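You operate a simulated robot arm through the tools that you are given. There is no shell and no other tool.

Carry out the task below with a simulated robot arm. There is one attempt and no reset: what you move stays moved.

Task
Share out the cartons on the brown-topped red bench. At the end: the blue stopper stands where the gold brass elbow stood; the brown carton that says "drain" from the brown-topped red bench is on top of the teal box (marked "CLIPS"); the grey foam block from the brown-topped red bench stands on top of the grey case; the brown carton marked "FAN" from the brown-topped red bench is on top of the green tin; the gold brass elbow from the brown-topped red bench stands where the grey foam block stood; whatever was shut is shut again. Leave all else as you found it, and nothing knocked over.

The check looks at the end state, three seconds after you hand in, the way a careful person would. Anything else that was tipped, shoved, dropped, spilled or broken makes it a failure. Lids that push on must go on centred and level and be pressed home; caps that screw on are set level and turned clockwise until they are tight.

Robot
A 6-joint arm with a two-finger parallel gripper, fixed in place. Base frame: the origin is on the floor under the middle of its stand, x ahead of it, y to its left, z up; the work surface is at about z = 0.85. Units: m, degrees, N and s.
With the tool pointing down near the work surface it reaches from about 0.36 to 0.76 m from the base axis. Its first joint turns from -66.0 to 66.0 degrees. Payload 2.45 kg.
The tool frame sits at the grasp point between the pads (the TCP): z along the fingers, y along the line on which they close. The tips reach 0.024 m beyond it. The gripper opens to 0.068 m. The fingers are 0.017 m wide and 0.01 m thick; the gripper's body (0.04 by 0.07 m) begins 0.041 m behind the TCP.
Orientation is that of the tool frame in the base frame, as a unit quaternion [w, x, y, z]. With the fingers straight down and closing along the base's y, the tool's x points along the base's -x, its y along +y and its z along -z.

Tools
- The arm moves only by the tool drive_tool. Its argument "steps" is text: rows parted by semicolons, each of 7 numbers parted by spaces: the shift along the tool's x, y, z in units of 50 mm (1.0 is 50 mm), then the turn, a rotation vector about the tool's x, y, z in units of 4 degrees (1.0 is 4 degrees), then the closure in counts, from 0 (fully open) to 255 (shut). In form: dx dy dz rx ry rz gripper; .... A call has 1 to 20 rows; each row shifts and turns the commanded pose from where the row before left it, along the tool's axes as they then stand. A call with a number of a shift or a turn outside -1 to 1 is refused whole. Rows are played at 5 a second. More than 0.05 m and 8.6 degrees between two rows, or a gripper value outside its range, and nothing of the call is played. A pose out of reach is approached as far as the arm can. The call stops where the force on the tool passes 40 N (or 10 N more than at its start, if that is more) or the arm is blocked; 0.2 s more then pass. Each finger travels about 0.108 m/s and halts on what it meets, pressing with about 45 N; the grip force reading is that of the motor and also rises with nothing between the fingers. The clock runs only during rows and for 0.2 s after the last one: add rows that do not move to give the fingers time. The reply holds the time, the measured pose of the TCP, the force on the tool along the base axes, the opening and the grip force, in the units named above and with some noise, with the torque about the TCP (base axes, N m) and any sound that the robot's microphone picked up.
- Cameras (640 x 400 px; columns grow to the right, rows downward): "scene" is fixed at [0.1553, 0.42, 1.4431]; the picture's right is [-0.78, -0.62, 0.00], its down [-0.48, 0.60, -0.64] and it looks along [0.40, -0.50, -0.76] (base axes); focal length 338 px, centre (320, 200). "wrist" rides on the gripper at [0.084, 0.011, -0.075] in the tool frame; the picture's right is [-0.13, 0.99, 0.00], its down [-0.60, -0.08, -0.79] and it looks along [-0.79, -0.10, 0.61] (tool axes); focal length 251 px, centre (320, 200). There is no depth. A picture from a camera that has moved, and an enlarged one, comes with that camera's place and axes in the base frame and with its lens.
- get_image(camera): a new picture of that camera. It takes no simulated time.
- zoom(camera, box): a new picture of the part [left, top, right, bottom] of that camera's present view, enlarged. It takes no simulated time.
- hand_in(): hands the job in; it is judged then, once.

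Nothing tells you positions but the pictures and the camera data. Unless the task says otherwise, let go and move clear before handing in.

The tools are called after ">>>" as a command line: name --argument value ..., lists and objects as JSON in quotes. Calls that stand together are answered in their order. drive_tool: Moves the arm, as the interface text tells. Its arguments: {"type":"object","properties":{"steps":{"type":"string"}},"required":["steps"]} The other tools are called the same way: get_image (camera) takes a picture; zoom (camera, box) takes an enlarged picture of a part of a camera's view; hand_in () hands the job in.

At the start:

```text
time_s: 0.0
tcp_pos: [0.3844, 0.2043, 1.1092]
orientation: [0.0, -0.001, 1.0, 0.001]
contact_force: [0.2, -0.5, 0.2]
ft_torque: [-0.03, 0.02, 0.01]
gripper_width: 0.068
grasp_force: 0.0
```

scene: 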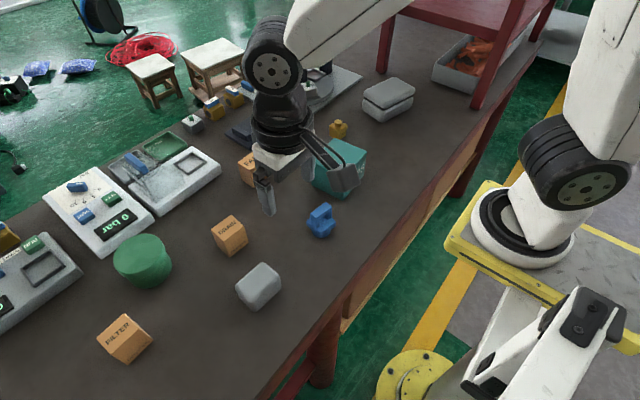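
wrist: 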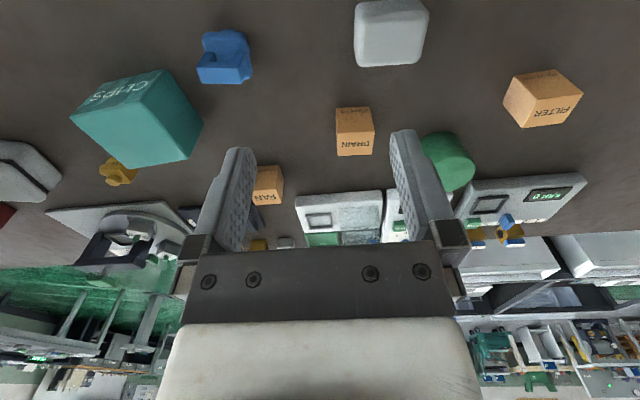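

I see the bench with the FILTER, DRAIN and FAN cartons, a grey foam block, a blue stopper, the teal CLIPS box, a gold elbow behind it, a green tin and a grey case at the far end. I'll look closer before moving.

>>> zoom --camera "scene" --box '[200, 60, 440, 210]'

>>> zoom --camera "scene" --box '[80, 180, 360, 355]'

>>> zoom --camera "wrist" --box '[0, 0, 320, 200]'

>>> zoom --camera "wrist" --box '[300, 0, 620, 200]'

```text
2.67 times, centred on (320, 135) of scene
camera zoom: at [0.1553, 0.42, 1.4431], right [-0.78, -0.62, 0.0], down [-0.48, 0.6, -0.64], along [0.4, -0.5, -0.76], focal length 901 px, centre (320, 373)
```

zoom: 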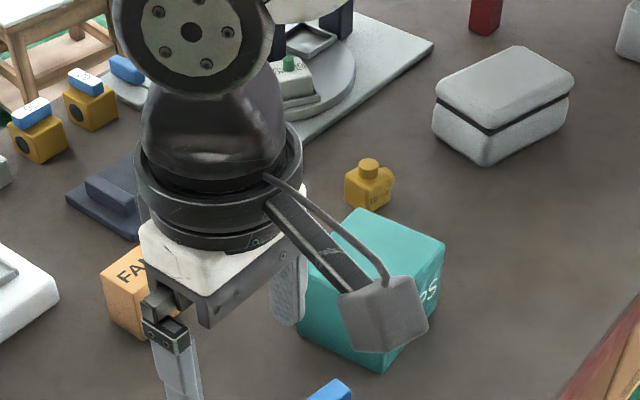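

```text
2.29 times, centred on (220, 268) of scene
camera zoom: at [0.1553, 0.42, 1.4431], right [-0.78, -0.62, 0.0], down [-0.48, 0.6, -0.64], along [0.4, -0.5, -0.76], focal length 773 px, centre (549, 46)
```

zoom: 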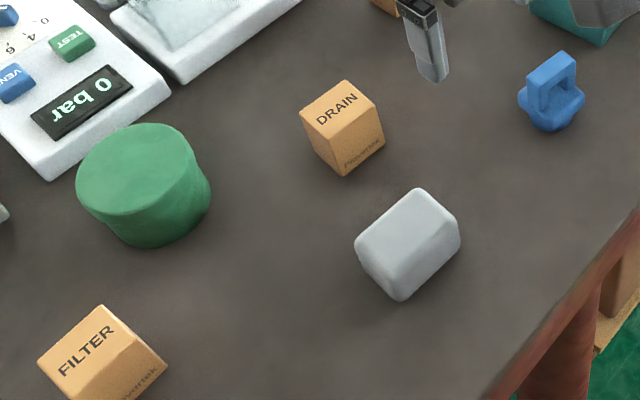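

```text
2.00 times, centred on (160, 100) of wrist
camera zoom: at [0.3018, 0.2149, 1.1839], right [0.13, 0.99, 0.0], down [0.6, -0.08, 0.79], along [0.79, -0.1, -0.61], focal length 503 px, centre (640, 400)
```

zoom: 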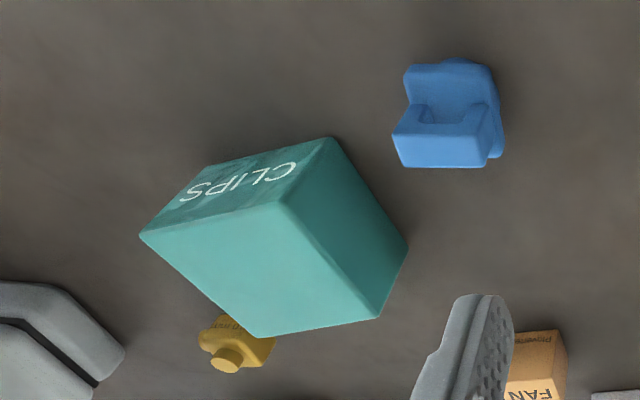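

```text
2.00 times, centred on (460, 100) of wrist
camera zoom: at [0.3018, 0.2149, 1.1839], right [0.13, 0.99, 0.0], down [0.6, -0.08, 0.79], along [0.79, -0.1, -0.61], focal length 503 px, centre (40, 400)
```

zoom: 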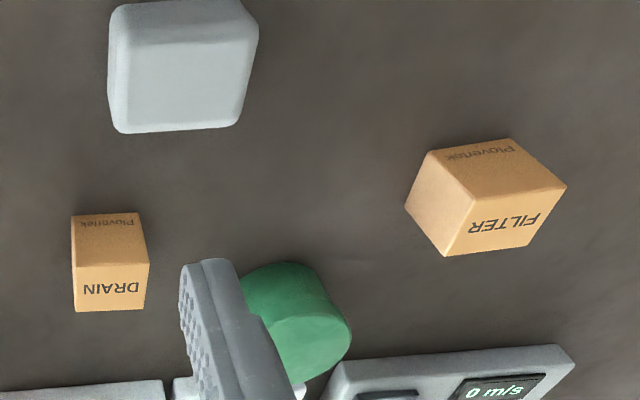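

The objects are all visible; I'll zoom in on each one to get sharper edges for locating them.

>>> zoom --camera "scene" --box '[200, 205, 264, 265]'

>>> zoom --camera "scene" --box '[226, 252, 290, 312]'

>>> zoom --camera "scene" --box '[290, 190, 354, 250]'

>>> zoom --camera "scene" --box '[310, 110, 374, 150]'

>>> zoom --camera "scene" --box '[350, 60, 430, 130]'

>>> zoom --camera "scene" --box '[100, 220, 190, 300]'

>>> zoom --camera "scene" --box '[340, 0, 640, 187]'

>>> zoom --camera "scene" --box '[0, 60, 320, 260]'

```text
6.67 times, centred on (232, 235) of scene
camera zoom: at [0.1553, 0.42, 1.4431], right [-0.78, -0.62, 0.0], down [-0.48, 0.6, -0.64], along [0.4, -0.5, -0.76], focal length 2253 px, centre (907, -33)
```

zoom: 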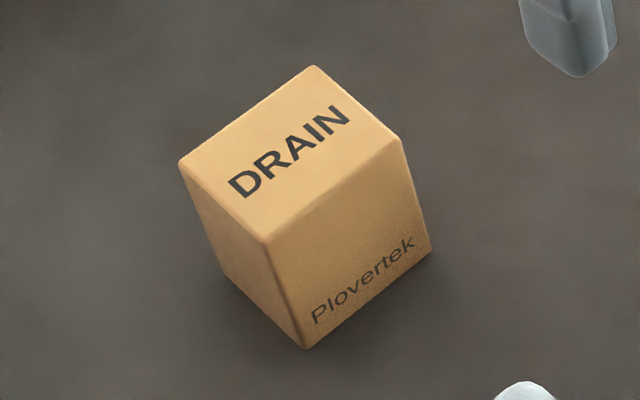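

```text
6.67 times, centred on (258, 282) of scene
camera zoom: at [0.1553, 0.42, 1.4431], right [-0.78, -0.62, 0.0], down [-0.48, 0.6, -0.64], along [0.4, -0.5, -0.76], focal length 2253 px, centre (733, -347)
```

zoom: 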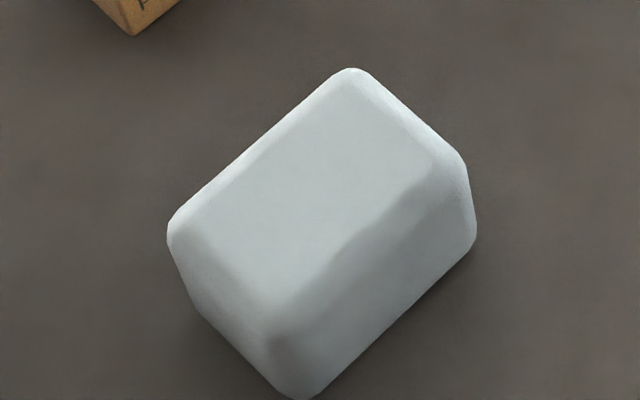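

```text
6.67 times, centred on (322, 220) of scene
camera zoom: at [0.1553, 0.42, 1.4431], right [-0.78, -0.62, 0.0], down [-0.48, 0.6, -0.64], along [0.4, -0.5, -0.76], focal length 2253 px, centre (307, 67)
```

zoom: 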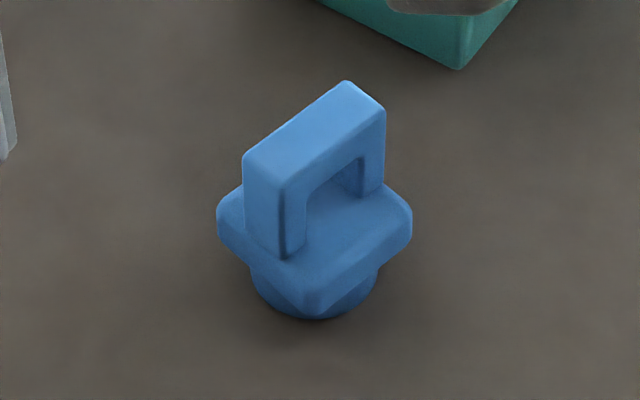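

```text
10.00 times, centred on (342, 130) of scene
camera zoom: at [0.1553, 0.42, 1.4431], right [-0.78, -0.62, 0.0], down [-0.48, 0.6, -0.64], along [0.4, -0.5, -0.76], focal length 3380 px, centre (100, 900)
```

zoom: 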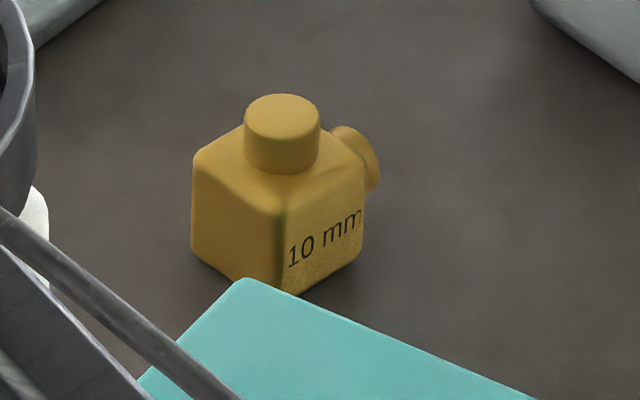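

```text
5.71 times, centred on (390, 95) of scene
camera zoom: at [0.1553, 0.42, 1.4431], right [-0.78, -0.62, 0.0], down [-0.48, 0.6, -0.64], along [0.4, -0.5, -0.76], focal length 1932 px, centre (-80, 800)
```

zoom: 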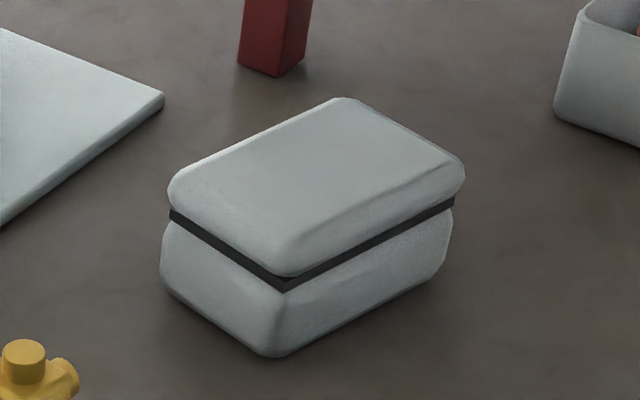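

```text
5.00 times, centred on (145, 260) of scene
camera zoom: at [0.1553, 0.42, 1.4431], right [-0.78, -0.62, 0.0], down [-0.48, 0.6, -0.64], along [0.4, -0.5, -0.76], focal length 1690 px, centre (1195, -100)
```

zoom: 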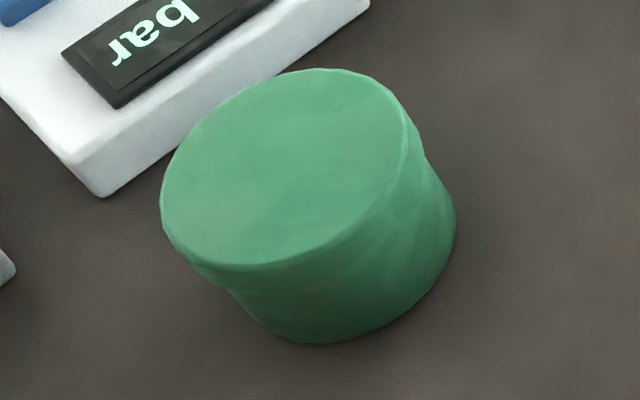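

```text
2.13 times, centred on (490, 94) of scene
camera zoom: at [0.1553, 0.42, 1.4431], right [-0.78, -0.62, 0.0], down [-0.48, 0.6, -0.64], along [0.4, -0.5, -0.76], focal length 721 px, centre (-43, 427)
```

zoom: 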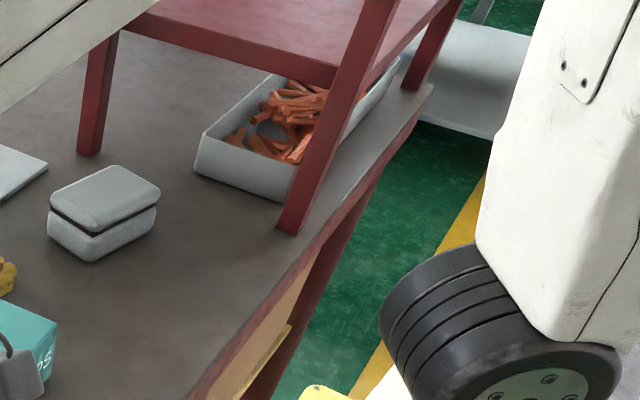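

```text
2.00 times, centred on (160, 160) of scene
camera zoom: at [0.1553, 0.42, 1.4431], right [-0.78, -0.62, 0.0], down [-0.48, 0.6, -0.64], along [0.4, -0.5, -0.76], focal length 676 px, centre (640, 280)
```

zoom: 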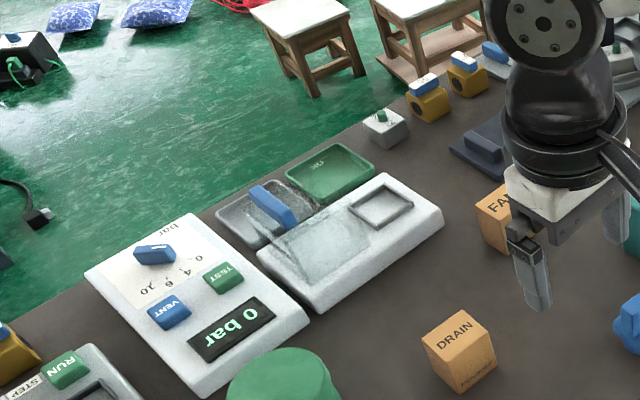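

The layout is clear: I take the foam block at about (0.41, 0.28), the elbow at (0.57, -0.18), the stopper at (0.415, 0.09), DRAIN at (0.534, 0.233), the teal box at (0.48, -0.05), the tin at (0.61, 0.37) and the case at (0.53, -0.37). First I'll turn the gripper about 90 degrees in place, so the fingers close along base x.

>>> drive_tool --steps "0 0 0 0 0 1 0;0 0 0 0 0 1 0;0 0 0 0 0 1 0;0 0 0 0 0 1 0;0 0 0 0 0 1 0;0 0 0 0 0 1 0;0 0 0 0 0 1 0;0 0 0 0 0 1 0;0 0 0 0 0 1 0;0 0 0 0 0 1 0;0 0 0 0 0 1 0;0 0 0 0 0 1 0;0 0 0 0 0 1 0;0 0 0 0 0 1 0;0 0 0 0 0 1 0;0 0 0 0 0 1 0;0 0 0 0 0 1 0;0 0 0 0 0 1 0;0 0 0 0 0 1 0;0 0 0 0 0 1 0"

```text
time_s: 4.2
tcp_pos: [0.3844, 0.2037, 1.1102]
orientation: [-0.001, 0.643, 0.766, 0.0]
contact_force: [-0.7, -0.6, 0.0]
ft_torque: [-0.02, -0.02, 0.01]
gripper_width: 0.0679
grasp_force: 0.1
```

The turn went well. I'll finish it to 94 degrees, which lines up with the foam, and then recheck the now uncovered objects with the scene camera.

>>> drive_tool --steps "0 0 0 0 0 1 0;0 0 0 0 0 1 0;0 0 0 0 0 1 0;0 0 0 0 0 0.5 0;0 0 0 0 0 0 0"

>>> get_image --camera "scene"

>>> get_image --camera "wrist"

```text
time_s: 5.4
tcp_pos: [0.3853, 0.2051, 1.1081]
orientation: [-0.001, 0.731, 0.682, 0.0]
contact_force: [0.1, -0.1, 0.5]
ft_torque: [0.01, -0.02, 0.02]
gripper_width: 0.0677
grasp_force: 0.0
```

```text
taken
```

scene: 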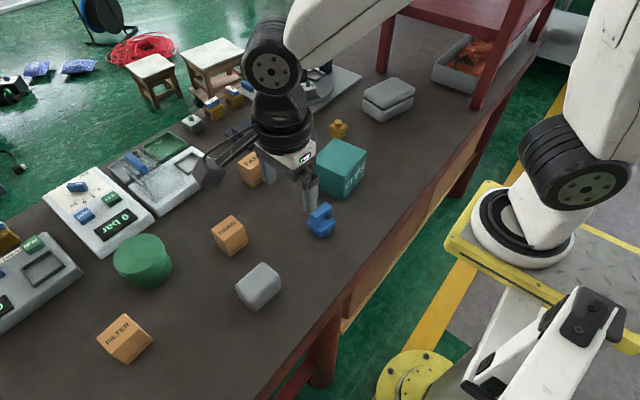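

```text
taken
camera wrist: at [0.4029, 0.2874, 1.1839], right [0.98, -0.2, 0.0], down [-0.12, -0.6, 0.79], along [-0.16, -0.78, -0.61], focal length 251 px, centre (320, 200)
```

wrist: 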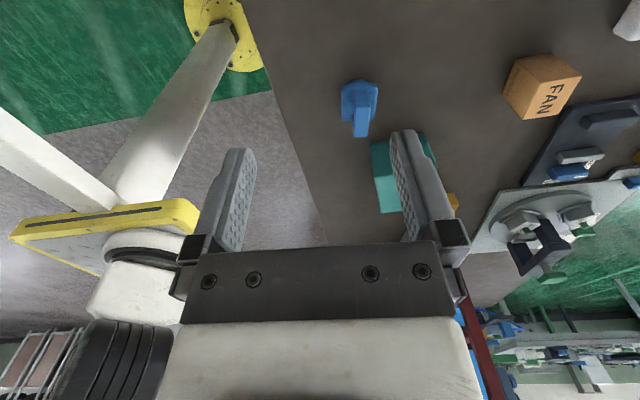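

The teal box and the FAN carton are uncovered now. I'll zoom in on them from the scene camera.

>>> zoom --camera "scene" --box '[306, 126, 386, 206]'

>>> zoom --camera "scene" --box '[220, 140, 284, 200]'

>>> zoom --camera "wrist" --box '[480, 30, 640, 130]'

```text
5.00 times, centred on (346, 166) of scene
camera zoom: at [0.1553, 0.42, 1.4431], right [-0.78, -0.62, 0.0], down [-0.48, 0.6, -0.64], along [0.4, -0.5, -0.76], focal length 1690 px, centre (190, 370)
```

zoom: 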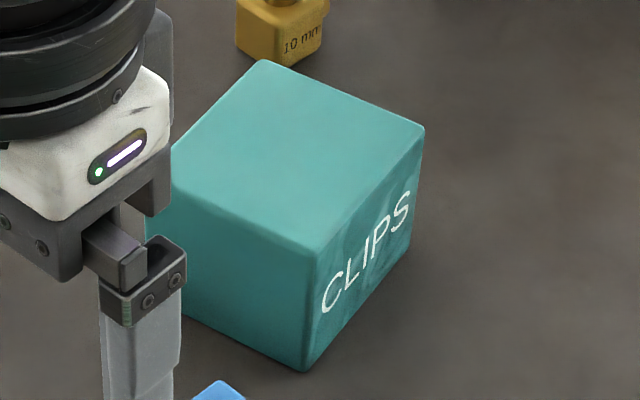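

```text
6.67 times, centred on (252, 170) of scene
camera zoom: at [0.1553, 0.42, 1.4431], right [-0.78, -0.62, 0.0], down [-0.48, 0.6, -0.64], along [0.4, -0.5, -0.76], focal length 2253 px, centre (773, 400)
```

zoom: 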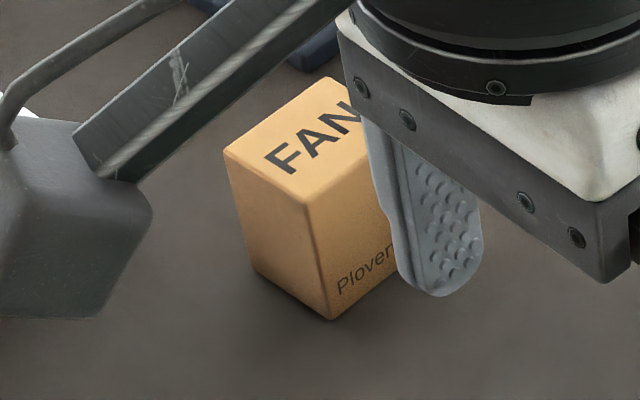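

```text
4.00 times, centred on (560, 80) of wrist
camera zoom: at [0.4029, 0.2874, 1.1839], right [0.98, -0.2, 0.0], down [-0.12, -0.6, 0.79], along [-0.16, -0.78, -0.61], focal length 1006 px, centre (-640, 680)
```

zoom: 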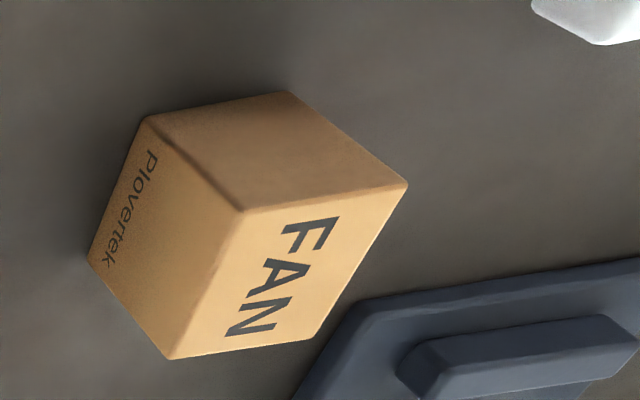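

I make the FAN carton about (0.632, 0.074), the teal box top centre (0.470, -0.047) at z 0.93, and both cartons about 0.04 x 0.049. Next I'll move above the foam block at (0.409, 0.276) and partway down.

>>> drive_tool --steps "0.5 0.13 0 0 0 0 0;0.5 0.13 0 0 0 0 0;0.45 0.12 0 0 0 0 0;0 0 0.7 0 0 0 0;0 0 0.7 0 0 0 0;0 0 0.7 0 0 0 0;0 0 0.4 0 0 0 0;0 0 0 0 0 0 0"

>>> zoom --camera "scene" --box '[190, 200, 318, 320]'

>>> get_image --camera "wrist"

```text
time_s: 7.2
tcp_pos: [0.409, 0.2765, 0.9843]
orientation: [-0.001, 0.73, 0.683, 0.0]
contact_force: [0.2, -0.3, -0.7]
ft_torque: [0.02, -0.04, 0.01]
gripper_width: 0.0678
grasp_force: 0.1
```

```text
3.33 times, centred on (254, 260) of scene
camera zoom: at [0.1553, 0.42, 1.4431], right [-0.78, -0.62, 0.0], down [-0.48, 0.6, -0.64], along [0.4, -0.5, -0.76], focal length 1127 px, centre (540, 0)
```

zoom: 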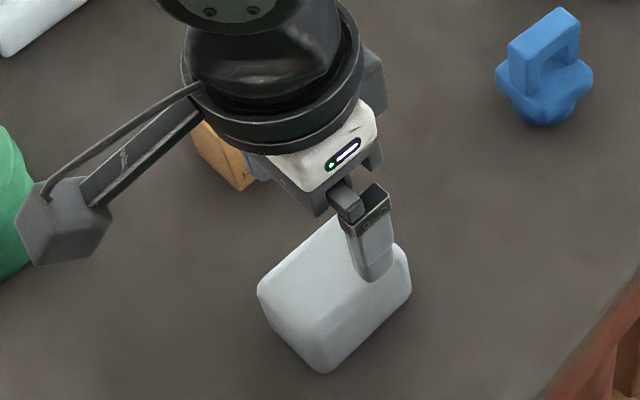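

```text
taken
camera wrist: at [0.427, 0.3581, 1.0592], right [0.98, -0.2, 0.0], down [-0.12, -0.6, 0.79], along [-0.16, -0.78, -0.61], focal length 251 px, centre (320, 200)
```

wrist: 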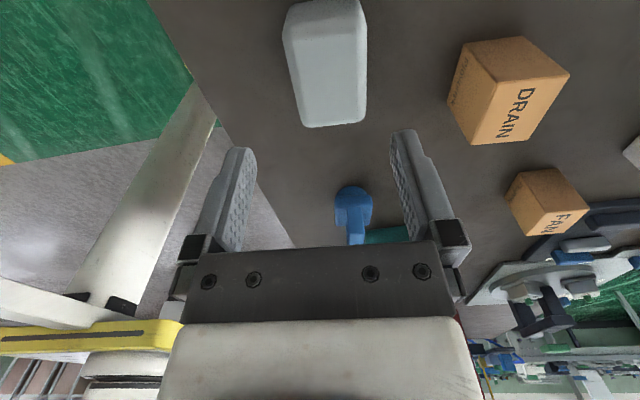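

The foam block shows slightly right of the gripper's centre line. I'll zoom the wrist view to measure the offset.

>>> zoom --camera "wrist" --box '[230, 0, 420, 130]'

>>> zoom --camera "wrist" --box '[430, 20, 640, 150]'

```text
3.08 times, centred on (325, 65) of wrist
camera zoom: at [0.427, 0.3581, 1.0592], right [0.98, -0.2, 0.0], down [-0.12, -0.6, 0.79], along [-0.16, -0.78, -0.61], focal length 774 px, centre (305, 615)
```

zoom: 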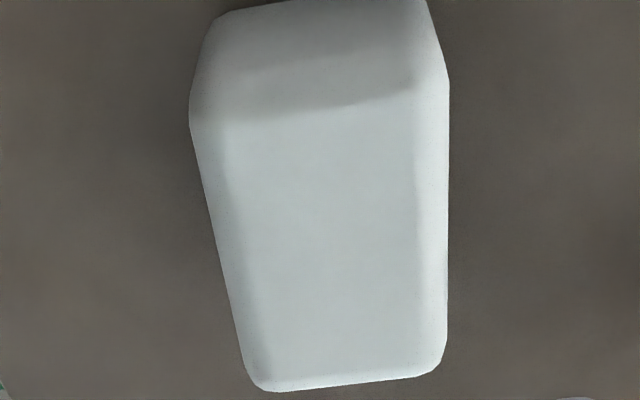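

```text
3.05 times, centred on (535, 85) of wrist
camera zoom: at [0.427, 0.3581, 1.0592], right [0.98, -0.2, 0.0], down [-0.12, -0.6, 0.79], along [-0.16, -0.78, -0.61], focal length 766 px, centre (-335, 550)
```

zoom: 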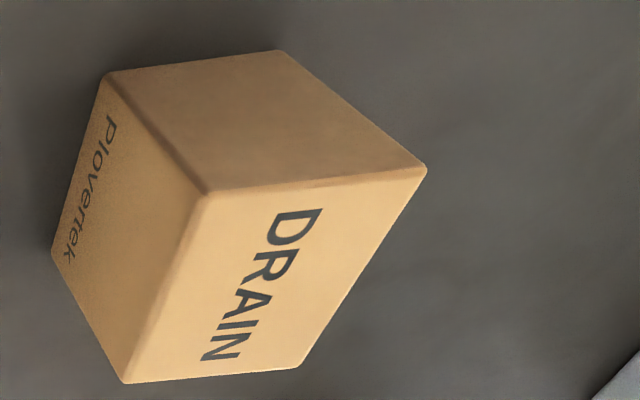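

The wrist view puts the foam centre near (0.416, 0.271), and the scene view puts it near (0.412, 0.274). I'll check the scene camera against the known fingertip to see which to trust.

>>> zoom --camera "scene" --box '[270, 240, 334, 300]'

>>> zoom --camera "wrist" --box '[200, 110, 440, 260]'

```text
6.67 times, centred on (302, 270) of scene
camera zoom: at [0.1553, 0.42, 1.4431], right [-0.78, -0.62, 0.0], down [-0.48, 0.6, -0.64], along [0.4, -0.5, -0.76], focal length 2253 px, centre (440, -267)
```

zoom: 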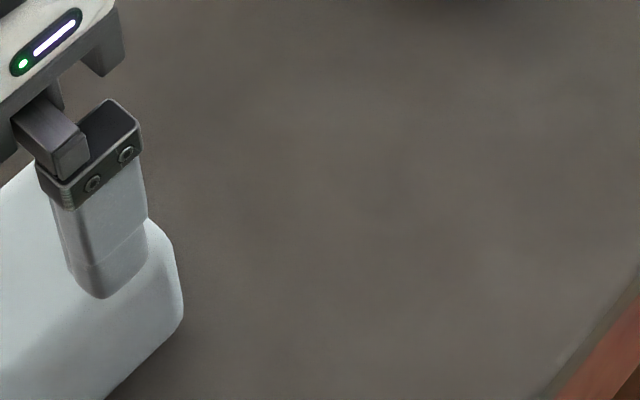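

```text
2.67 times, centred on (320, 185) of wrist
camera zoom: at [0.427, 0.3581, 1.0592], right [0.98, -0.2, 0.0], down [-0.12, -0.6, 0.79], along [-0.16, -0.78, -0.61], focal length 670 px, centre (320, 240)
```

zoom: 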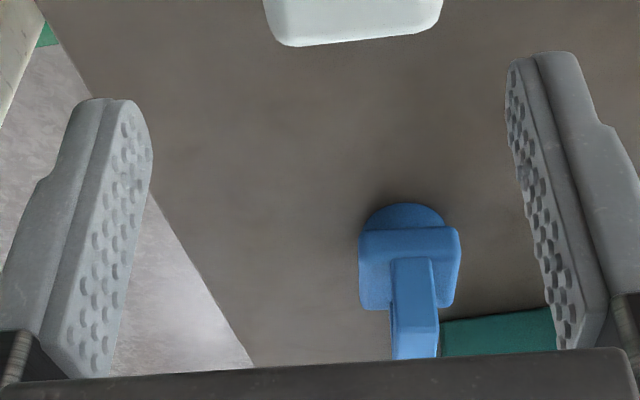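

The scene camera reads about 2 to 3 mm low in x, so I'll correct for that. The foam centre is about (0.4155, 0.272), so I'll shift slightly and go down around it.

>>> drive_tool --steps "-0.05 0.1 0 0 0 0 0;0 0 0.6 0 0 0 0;0 0 0.6 0 0 0 0;0 0 0.5 0 0 0 0;0 0 0.2 0 0 0 0;0 0 0.15 0 0 0 0;0 0 0 0 0 0 0"

>>> zoom --camera "wrist" --box '[160, 50, 480, 250]'

>>> zoom --camera "scene" --box '[190, 200, 318, 320]'

```text
time_s: 8.8
tcp_pos: [0.4135, 0.2724, 0.8821]
orientation: [0.0, 0.731, 0.683, 0.001]
contact_force: [0.1, 0.5, 0.6]
ft_torque: [-0.04, -0.02, 0.02]
gripper_width: 0.068
grasp_force: 0.0
```

```text
2.00 times, centred on (320, 150) of wrist
camera zoom: at [0.4317, 0.3552, 0.9568], right [0.98, -0.2, 0.0], down [-0.12, -0.6, 0.79], along [-0.16, -0.78, -0.61], focal length 503 px, centre (320, 300)
```

zoom: 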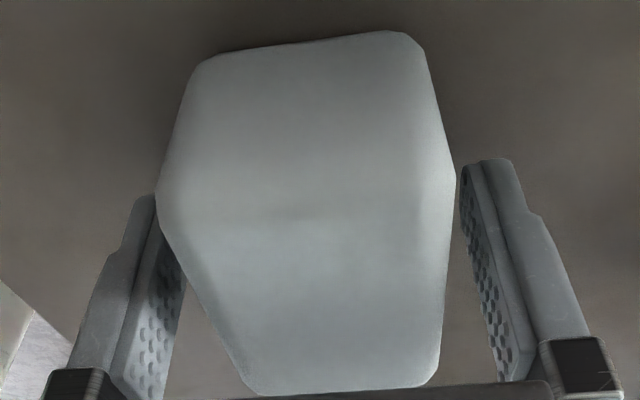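

```text
3.33 times, centred on (254, 260) of scene
camera zoom: at [0.1553, 0.42, 1.4431], right [-0.78, -0.62, 0.0], down [-0.48, 0.6, -0.64], along [0.4, -0.5, -0.76], focal length 1127 px, centre (540, 0)
```

zoom: 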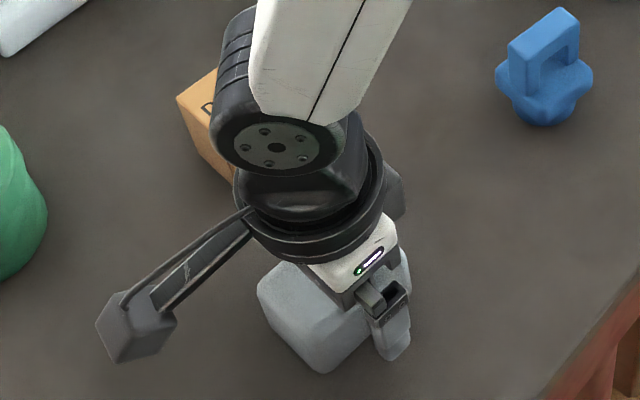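

The block sits between the fingers with clearance on both sides. Closing now.

>>> drive_tool --steps "0 0 0 0 0 0 120;0 0 0 0 0 0 120;0 0 0 0 0 0 120;0 0 0 0 0 0 120"

>>> zoom --camera "wrist" --box '[160, 50, 480, 250]'

```text
time_s: 9.8
tcp_pos: [0.4137, 0.2724, 0.8815]
orientation: [-0.001, 0.731, 0.683, 0.001]
contact_force: [0.6, 0.4, -0.1]
ft_torque: [0.0, 0.01, 0.03]
gripper_width: 0.049
grasp_force: 44.7
```

```text
2.00 times, centred on (320, 150) of wrist
camera zoom: at [0.4317, 0.3552, 0.9569], right [0.98, -0.2, 0.0], down [-0.12, -0.6, 0.79], along [-0.16, -0.78, -0.61], focal length 503 px, centre (320, 300)
```

zoom: 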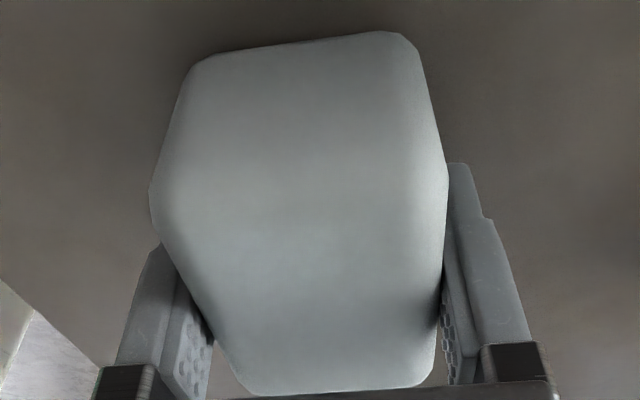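

The grip is firm at 0.049 m, and the block's original centre was about (0.4165, 0.272). Now I'll lift it straight up to z of about 1.10.

>>> drive_tool --steps "0 0 -0.2 0 0 0 120;0 0 -0.6 0 0 0 120;0 0 -0.9 0 0 0 120;0 0 -0.9 0 0 0 120;0 0 -0.9 0 0 0 120;0 0 -0.9 0 0 0 120;0 0 0 0 0 0 120"

>>> get_image --camera "scene"

```text
time_s: 11.4
tcp_pos: [0.4142, 0.2746, 1.099]
orientation: [-0.001, 0.731, 0.682, 0.001]
contact_force: [0.8, -0.5, 0.0]
ft_torque: [-0.01, -0.02, -0.01]
gripper_width: 0.049
grasp_force: 44.4
```

```text
taken
```

scene: 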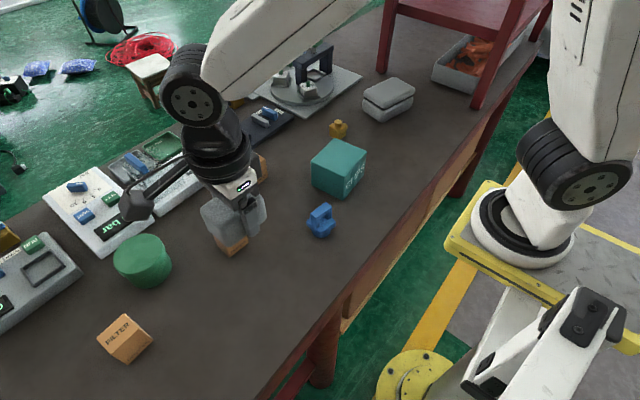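

The foam is held and clear. While the teal box, elbow and stopper are uncovered I'll take sharper zooms for later.

>>> zoom --camera "scene" --box '[306, 126, 386, 206]'

>>> zoom --camera "scene" --box '[318, 110, 366, 145]'

>>> zoom --camera "scene" --box '[240, 60, 400, 160]'

```text
5.00 times, centred on (346, 166) of scene
camera zoom: at [0.1553, 0.42, 1.4431], right [-0.78, -0.62, 0.0], down [-0.48, 0.6, -0.64], along [0.4, -0.5, -0.76], focal length 1690 px, centre (190, 370)
```

zoom: 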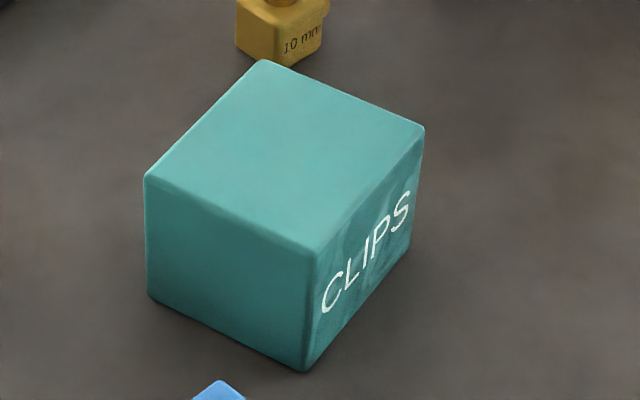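

```text
11.43 times, centred on (342, 128) of scene
camera zoom: at [0.1553, 0.42, 1.4431], right [-0.78, -0.62, 0.0], down [-0.48, 0.6, -0.64], along [0.4, -0.5, -0.76], focal length 3863 px, centre (69, 1029)
```

zoom: 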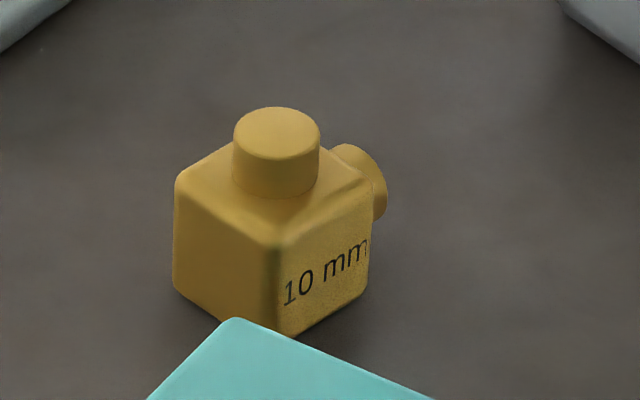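

```text
4.00 times, centred on (320, 110) of scene
camera zoom: at [0.1553, 0.42, 1.4431], right [-0.78, -0.62, 0.0], down [-0.48, 0.6, -0.64], along [0.4, -0.5, -0.76], focal length 1352 px, centre (320, 560)
```

zoom: 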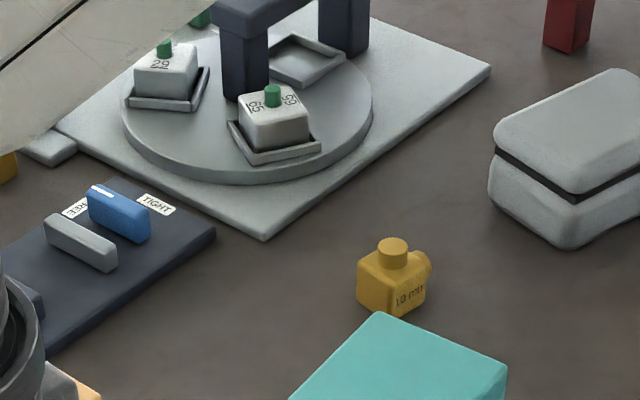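

I make the teal top centre (0.475, -0.046) and the elbow body about (0.577, -0.181). Next I'll carry the foam toward the grey case and stop short for a look.

>>> drive_tool --steps "-0.4 0.1 0 0 0 0 120;-0.79 0.196 0 0 0 0 120;-0.79 0.196 0 0 0 0 120;-0.79 0.196 0 0 0 0 120;-0.79 0.196 0 0 0 0 120;-0.79 0.196 0 0 0 0 120;-0.79 0.196 0 0 0 0 120;-0.79 0.196 0 0 0 0 120;-0.79 0.196 0 0 0 0 120;-0.79 0.196 0 0 0 0 120;-0.79 0.196 0 0 0 0 120;-0.4 0.1 0 0 0 0 120;0 0 0 0 0 0 120"

>>> get_image --camera "wrist"

>>> get_image --camera "scene"

```text
time_s: 14.2
tcp_pos: [0.4914, -0.1699, 1.0987]
orientation: [-0.001, 0.731, 0.682, 0.001]
contact_force: [-0.7, 1.1, -0.5]
ft_torque: [-0.01, 0.01, 0.01]
gripper_width: 0.049
grasp_force: 44.8
```

```text
taken
camera wrist: at [0.5092, -0.0876, 1.1744], right [0.98, -0.2, 0.0], down [-0.12, -0.6, 0.79], along [-0.16, -0.78, -0.61], focal length 251 px, centre (320, 200)
```

wrist: 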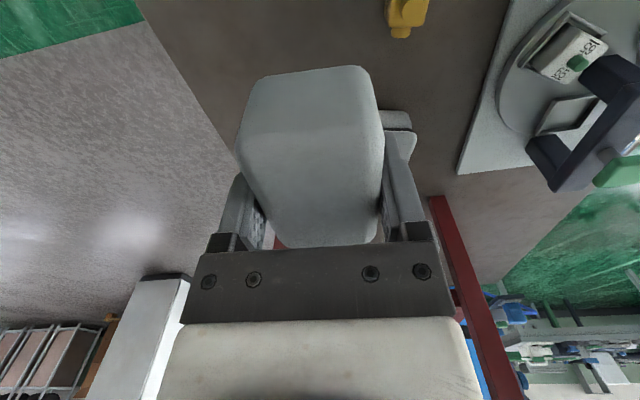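

```text
taken
```

scene: 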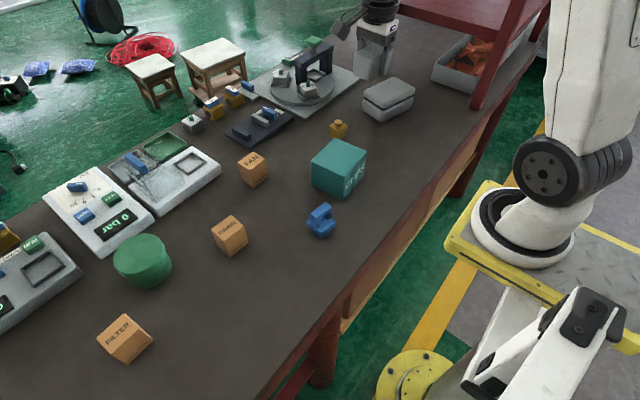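

The foam is now at about (0.493, -0.171), and I put the case's top centre at (0.535, -0.368). I'll move above the case and lower partway.

>>> drive_tool --steps "-0.776 0.221 0 0 0 0 120;-0.776 0.221 0 0 0 0 120;-0.776 0.221 0 0 0 0 120;-0.776 0.221 0 0 0 0 120;-0.776 0.221 0 0 0 0 120;0 0 0.6 0 0 0 120;0 0 0.6 0 0 0 120;0 0 0.5 0 0 0 120;0 0 0 0 0 0 120"

>>> zoom --camera "scene" --box '[340, 20, 450, 130]'

>>> get_image --camera "wrist"

```text
time_s: 16.2
tcp_pos: [0.5323, -0.3667, 1.0158]
orientation: [0.0, 0.731, 0.683, 0.001]
contact_force: [0.0, -0.1, 0.2]
ft_torque: [0.02, 0.02, -0.02]
gripper_width: 0.049
grasp_force: 44.7
```

```text
3.64 times, centred on (395, 75) of scene
camera zoom: at [0.1553, 0.42, 1.4431], right [-0.78, -0.62, 0.0], down [-0.48, 0.6, -0.64], along [0.4, -0.5, -0.76], focal length 1229 px, centre (47, 654)
```

zoom: 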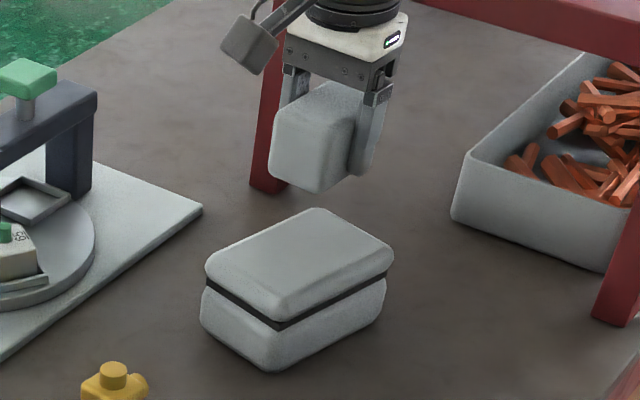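

```text
taken
camera wrist: at [0.5508, -0.2846, 1.0922], right [0.98, -0.2, 0.0], down [-0.12, -0.6, 0.79], along [-0.16, -0.78, -0.61], focal length 251 px, centre (320, 200)
```

wrist: 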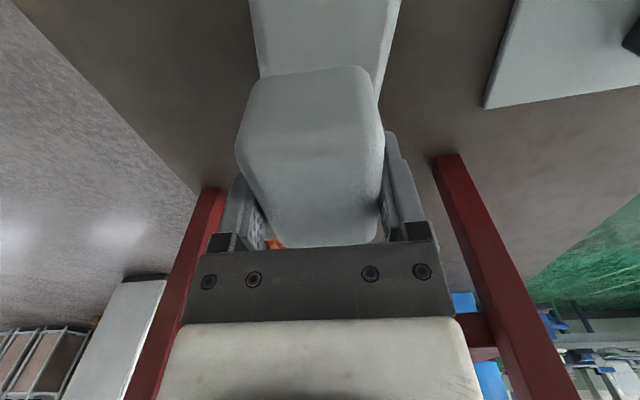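

The foam projects within about 3 mm of the case's centre. I'll lower to just above the lid.

>>> drive_tool --steps "0 0 0.4 0 0 0 120;0 0 0.4 0 0 0 120;0 0 0.2 0 0 0 120;0 0 0 0 0 0 120"

>>> zoom --camera "scene" --box '[355, 45, 419, 120]'

```text
time_s: 17.2
tcp_pos: [0.533, -0.3672, 0.9647]
orientation: [0.001, 0.73, 0.683, 0.0]
contact_force: [-0.1, -0.5, 0.1]
ft_torque: [0.03, -0.02, 0.0]
gripper_width: 0.0493
grasp_force: 45.3
```

```text
5.33 times, centred on (387, 82) of scene
camera zoom: at [0.1553, 0.42, 1.4431], right [-0.78, -0.62, 0.0], down [-0.48, 0.6, -0.64], along [0.4, -0.5, -0.76], focal length 1803 px, centre (-37, 827)
```

zoom: 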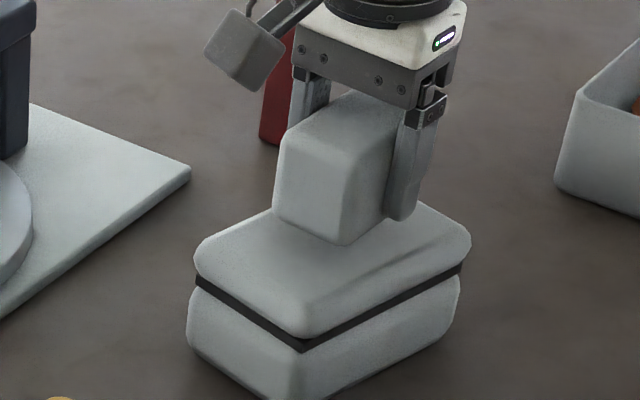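

The foam is still slightly above the lid. I'll lower in small steps and watch the force.

>>> drive_tool --steps "0 0 0.06 0 0 0 120;0 0 0.06 0 0 0 120;0 0 0 0 0 0 120"

>>> drive_tool --steps "0 0 0.04 0 0 0 120;0 0 0.04 0 0 0 120;0 0 0 0 0 0 120"

>>> zoom --camera "scene" --box '[355, 45, 419, 120]'

```text
time_s: 18.0
tcp_pos: [0.5328, -0.3657, 0.9591]
orientation: [0.0, 0.731, 0.682, 0.001]
contact_force: [-0.4, -0.5, -0.8]
ft_torque: [0.02, -0.02, -0.01]
gripper_width: 0.0491
grasp_force: 44.3
```

```text
time_s: 18.8
tcp_pos: [0.5337, -0.3663, 0.9541]
orientation: [0.0, 0.731, 0.683, 0.0]
contact_force: [0.0, 0.5, -0.7]
ft_torque: [0.02, -0.05, 0.03]
gripper_width: 0.0492
grasp_force: 45.0
```

```text
5.33 times, centred on (387, 82) of scene
camera zoom: at [0.1553, 0.42, 1.4431], right [-0.78, -0.62, 0.0], down [-0.48, 0.6, -0.64], along [0.4, -0.5, -0.76], focal length 1803 px, centre (-37, 827)
```

zoom: 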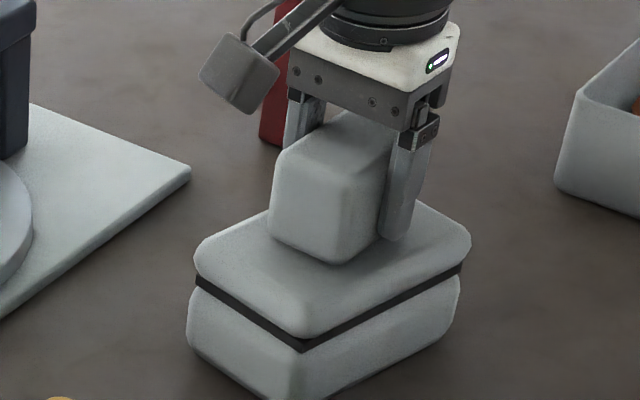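

There's no contact yet at a foam bottom of about z 0.922. I'll continue in 2 mm steps.

>>> drive_tool --steps "0 0 0.04 0 0 0 120;0 0 0 0 0 0 120"

>>> drive_tool --steps "0 0 0.04 0 0 0 120;0 0 0 0 0 0 120"

>>> drive_tool --steps "0 0 0.03 0 0 0 120;0 0 0 0 0 0 120"

>>> zoom --camera "scene" --box '[355, 45, 419, 120]'

```text
time_s: 19.4
tcp_pos: [0.533, -0.3653, 0.9538]
orientation: [0.0, 0.731, 0.682, 0.0]
contact_force: [0.1, -0.4, -0.6]
ft_torque: [0.01, -0.01, 0.02]
gripper_width: 0.0487
grasp_force: 45.5
```

```text
time_s: 20.0
tcp_pos: [0.5343, -0.3666, 0.9515]
orientation: [-0.001, 0.73, 0.683, 0.001]
contact_force: [-2.1, 2.3, 4.1]
ft_torque: [0.17, 0.08, 0.02]
gripper_width: 0.0488
grasp_force: 44.5
```

```text
time_s: 20.6
tcp_pos: [0.5346, -0.367, 0.9513]
orientation: [0.002, 0.731, 0.682, 0.001]
contact_force: [-5.6, 0.5, 22.8]
ft_torque: [0.36, 0.31, 0.03]
gripper_width: 0.0491
grasp_force: 44.7
```

```text
5.33 times, centred on (387, 82) of scene
camera zoom: at [0.1548, 0.4203, 1.4431], right [-0.78, -0.62, 0.0], down [-0.48, 0.6, -0.65], along [0.4, -0.5, -0.76], focal length 1803 px, centre (-37, 827)
```

zoom: 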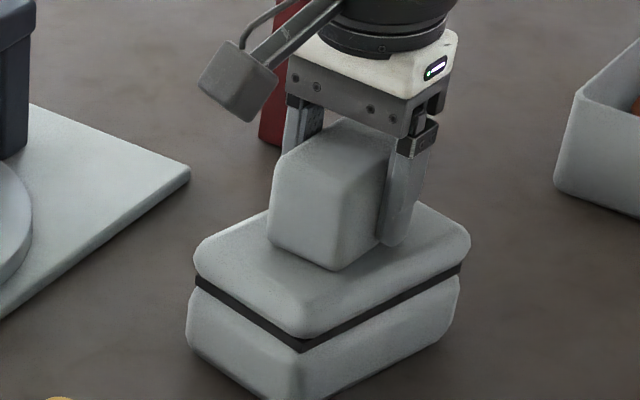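

Contact is made at TCP z of about 0.951, with 23 N of pressure. I'll back off about 1.5 mm to relax, then open.

>>> drive_tool --steps "0 0 -0.03 0 0 0 120;0 0 0 0 0 0 120"

```text
time_s: 21.2
tcp_pos: [0.5342, -0.3662, 0.9514]
orientation: [0.001, 0.73, 0.683, 0.0]
contact_force: [0.5, -0.5, 14.5]
ft_torque: [0.04, 0.06, 0.01]
gripper_width: 0.0489
grasp_force: 45.3
```

>>> drive_tool --steps "0 0 -0.02 0 0 0 120;0 0 0 0 0 0 120"

```text
time_s: 21.8
tcp_pos: [0.5333, -0.3659, 0.9519]
orientation: [-0.002, 0.731, 0.682, 0.001]
contact_force: [3.7, -2.4, 4.3]
ft_torque: [-0.19, -0.13, 0.07]
gripper_width: 0.0486
grasp_force: 45.1
```

Only 4 N remains, so the block is resting on the lid. Opening gently and then lifting clear.

>>> drive_tool --steps "0 0 0 0 0 0 60;0 0 0 0 0 0 30;0 0 0 0 0 0 0;0 0 0 0 0 0 0"

>>> zoom --camera "scene" --box '[355, 45, 419, 120]'

>>> get_image --camera "wrist"

```text
time_s: 22.8
tcp_pos: [0.5332, -0.3671, 0.9521]
orientation: [-0.001, 0.73, 0.683, 0.001]
contact_force: [0.5, 0.5, 0.5]
ft_torque: [-0.02, -0.01, 0.02]
gripper_width: 0.0679
grasp_force: 0.1
```

```text
5.33 times, centred on (387, 82) of scene
camera zoom: at [0.1553, 0.42, 1.4431], right [-0.78, -0.62, 0.0], down [-0.48, 0.6, -0.64], along [0.4, -0.5, -0.76], focal length 1803 px, centre (-37, 827)
```

zoom: 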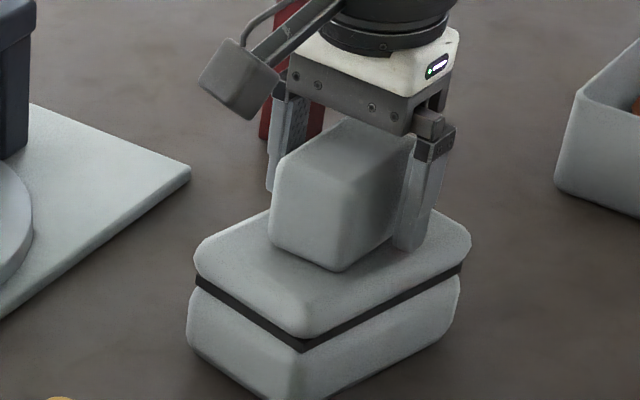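

```text
taken
camera wrist: at [0.5513, -0.2834, 1.0274], right [0.98, -0.2, 0.0], down [-0.12, -0.6, 0.79], along [-0.16, -0.78, -0.61], focal length 251 px, centre (320, 200)
```

wrist: 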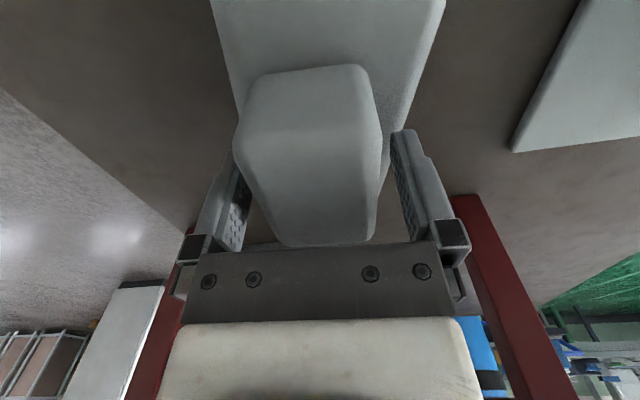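

The foam block stands level on the case. I'll lift away and move above the elbow for a close look.

>>> drive_tool --steps "0 0 -0.3 0 0 0 0;0 0 -0.7 0 0 0 0;0 0 -0.9 0 0 0 0;0 0 -0.9 0 0 0 0;0.752 0.12 0 0 0 0 0;0.752 0.12 0 0 0 0 0;0.752 0.12 0 0 0 0 0;0.752 0.12 0 0 0 0 0;0.752 0.12 0 0 0 0 0;0 0 0.6 0 0 0 0;0 0 0.6 0 0 0 0;0 0 0 0 0 0 0"

>>> get_image --camera "wrist"

>>> zoom --camera "scene" --box '[300, 60, 428, 140]'

```text
time_s: 25.4
tcp_pos: [0.5768, -0.1827, 1.0327]
orientation: [-0.001, 0.731, 0.683, 0.001]
contact_force: [-0.6, -0.5, -0.6]
ft_torque: [0.01, 0.01, 0.03]
gripper_width: 0.0681
grasp_force: 0.0
```

```text
taken
camera wrist: at [0.5942, -0.0986, 1.1073], right [0.98, -0.2, 0.0], down [-0.12, -0.6, 0.79], along [-0.16, -0.78, -0.61], focal length 251 px, centre (320, 200)
```

wrist: 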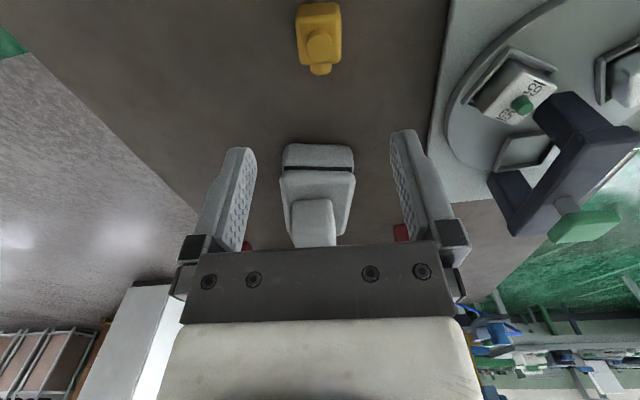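

```text
5.00 times, centred on (364, 100) of scene
camera zoom: at [0.1553, 0.42, 1.4431], right [-0.78, -0.62, 0.0], down [-0.48, 0.6, -0.64], along [0.4, -0.5, -0.76], focal length 1690 px, centre (100, 700)
```

zoom: 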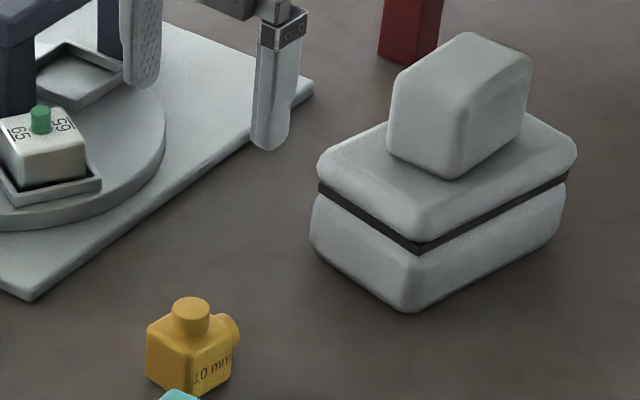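

The elbow is almost exactly under the gripper. I'll zoom to check its outline and yaw.

>>> zoom --camera "wrist" --box '[270, 0, 370, 80]'

>>> zoom --camera "wrist" --box '[260, 130, 380, 250]'

```text
5.00 times, centred on (320, 40) of wrist
camera zoom: at [0.5942, -0.0986, 1.1073], right [0.98, -0.2, 0.0], down [-0.12, -0.6, 0.79], along [-0.16, -0.78, -0.61], focal length 1257 px, centre (320, 1000)
```

zoom: 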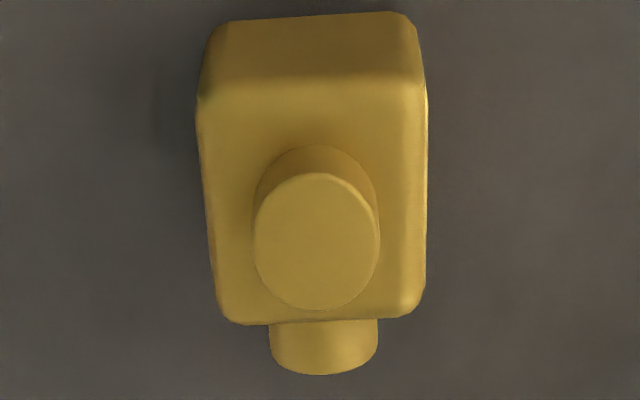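

```text
3.33 times, centred on (320, 190) of wrist
camera zoom: at [0.5942, -0.0986, 1.1073], right [0.98, -0.2, 0.0], down [-0.12, -0.6, 0.79], along [-0.16, -0.78, -0.61], focal length 838 px, centre (320, 233)
```

zoom: 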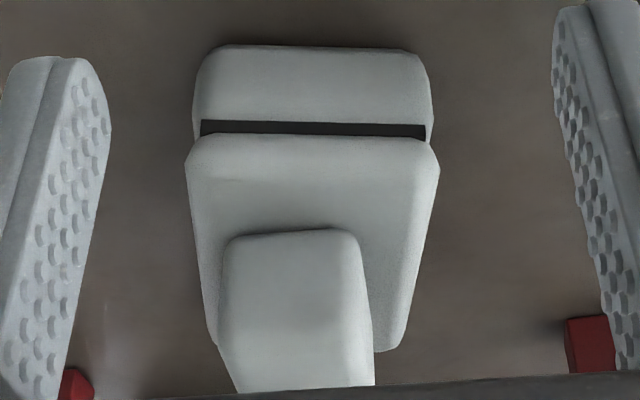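

The foam sits well on the lid. The elbow body is centred at (0.577, -0.180), about 0.035 wide and turned about 9 degrees. I'll turn 5 degrees more and go down around it.

>>> drive_tool --steps "0.03 0 0 0 0 1 0;0 0 0 0 0 0.25 0;0 0 0.6 0 0 0 0;0 0 0.7 0 0 0 0;0 0 0.6 0 0 0 0;0 0 0.4 0 0 0 0;0 0 0 0 0 0 0"

>>> zoom --camera "wrist" --box '[220, 0, 420, 160]'

>>> zoom --camera "scene" --box '[300, 80, 400, 150]'

```text
time_s: 27.0
tcp_pos: [0.5748, -0.179, 0.9172]
orientation: [0.0, 0.761, 0.649, 0.001]
contact_force: [-1.0, 0.2, -0.5]
ft_torque: [0.0, 0.01, -0.04]
gripper_width: 0.0681
grasp_force: 0.0
```

```text
2.50 times, centred on (320, 80) of wrist
camera zoom: at [0.6003, -0.0973, 0.9926], right [0.96, -0.28, 0.0], down [-0.17, -0.59, 0.79], along [-0.22, -0.76, -0.61], focal length 629 px, centre (320, 500)
```

zoom: 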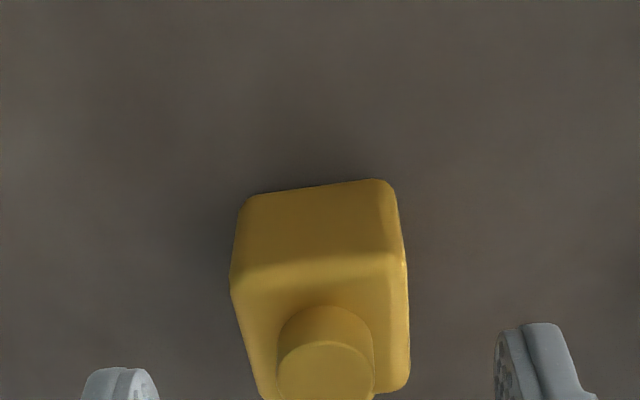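

```text
5.71 times, centred on (350, 115) of scene
camera zoom: at [0.1553, 0.42, 1.4431], right [-0.78, -0.62, 0.0], down [-0.48, 0.6, -0.64], along [0.4, -0.5, -0.76], focal length 1932 px, centre (149, 686)
```

zoom: 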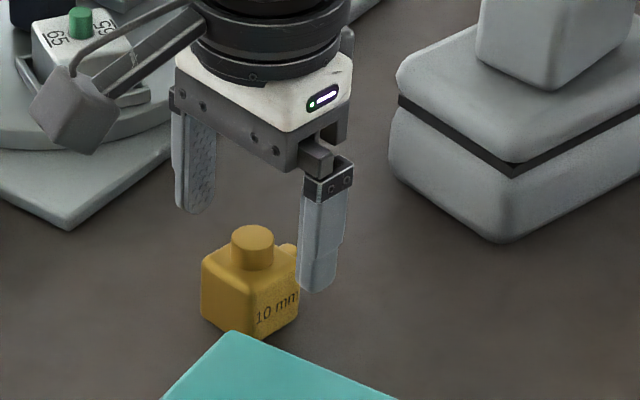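

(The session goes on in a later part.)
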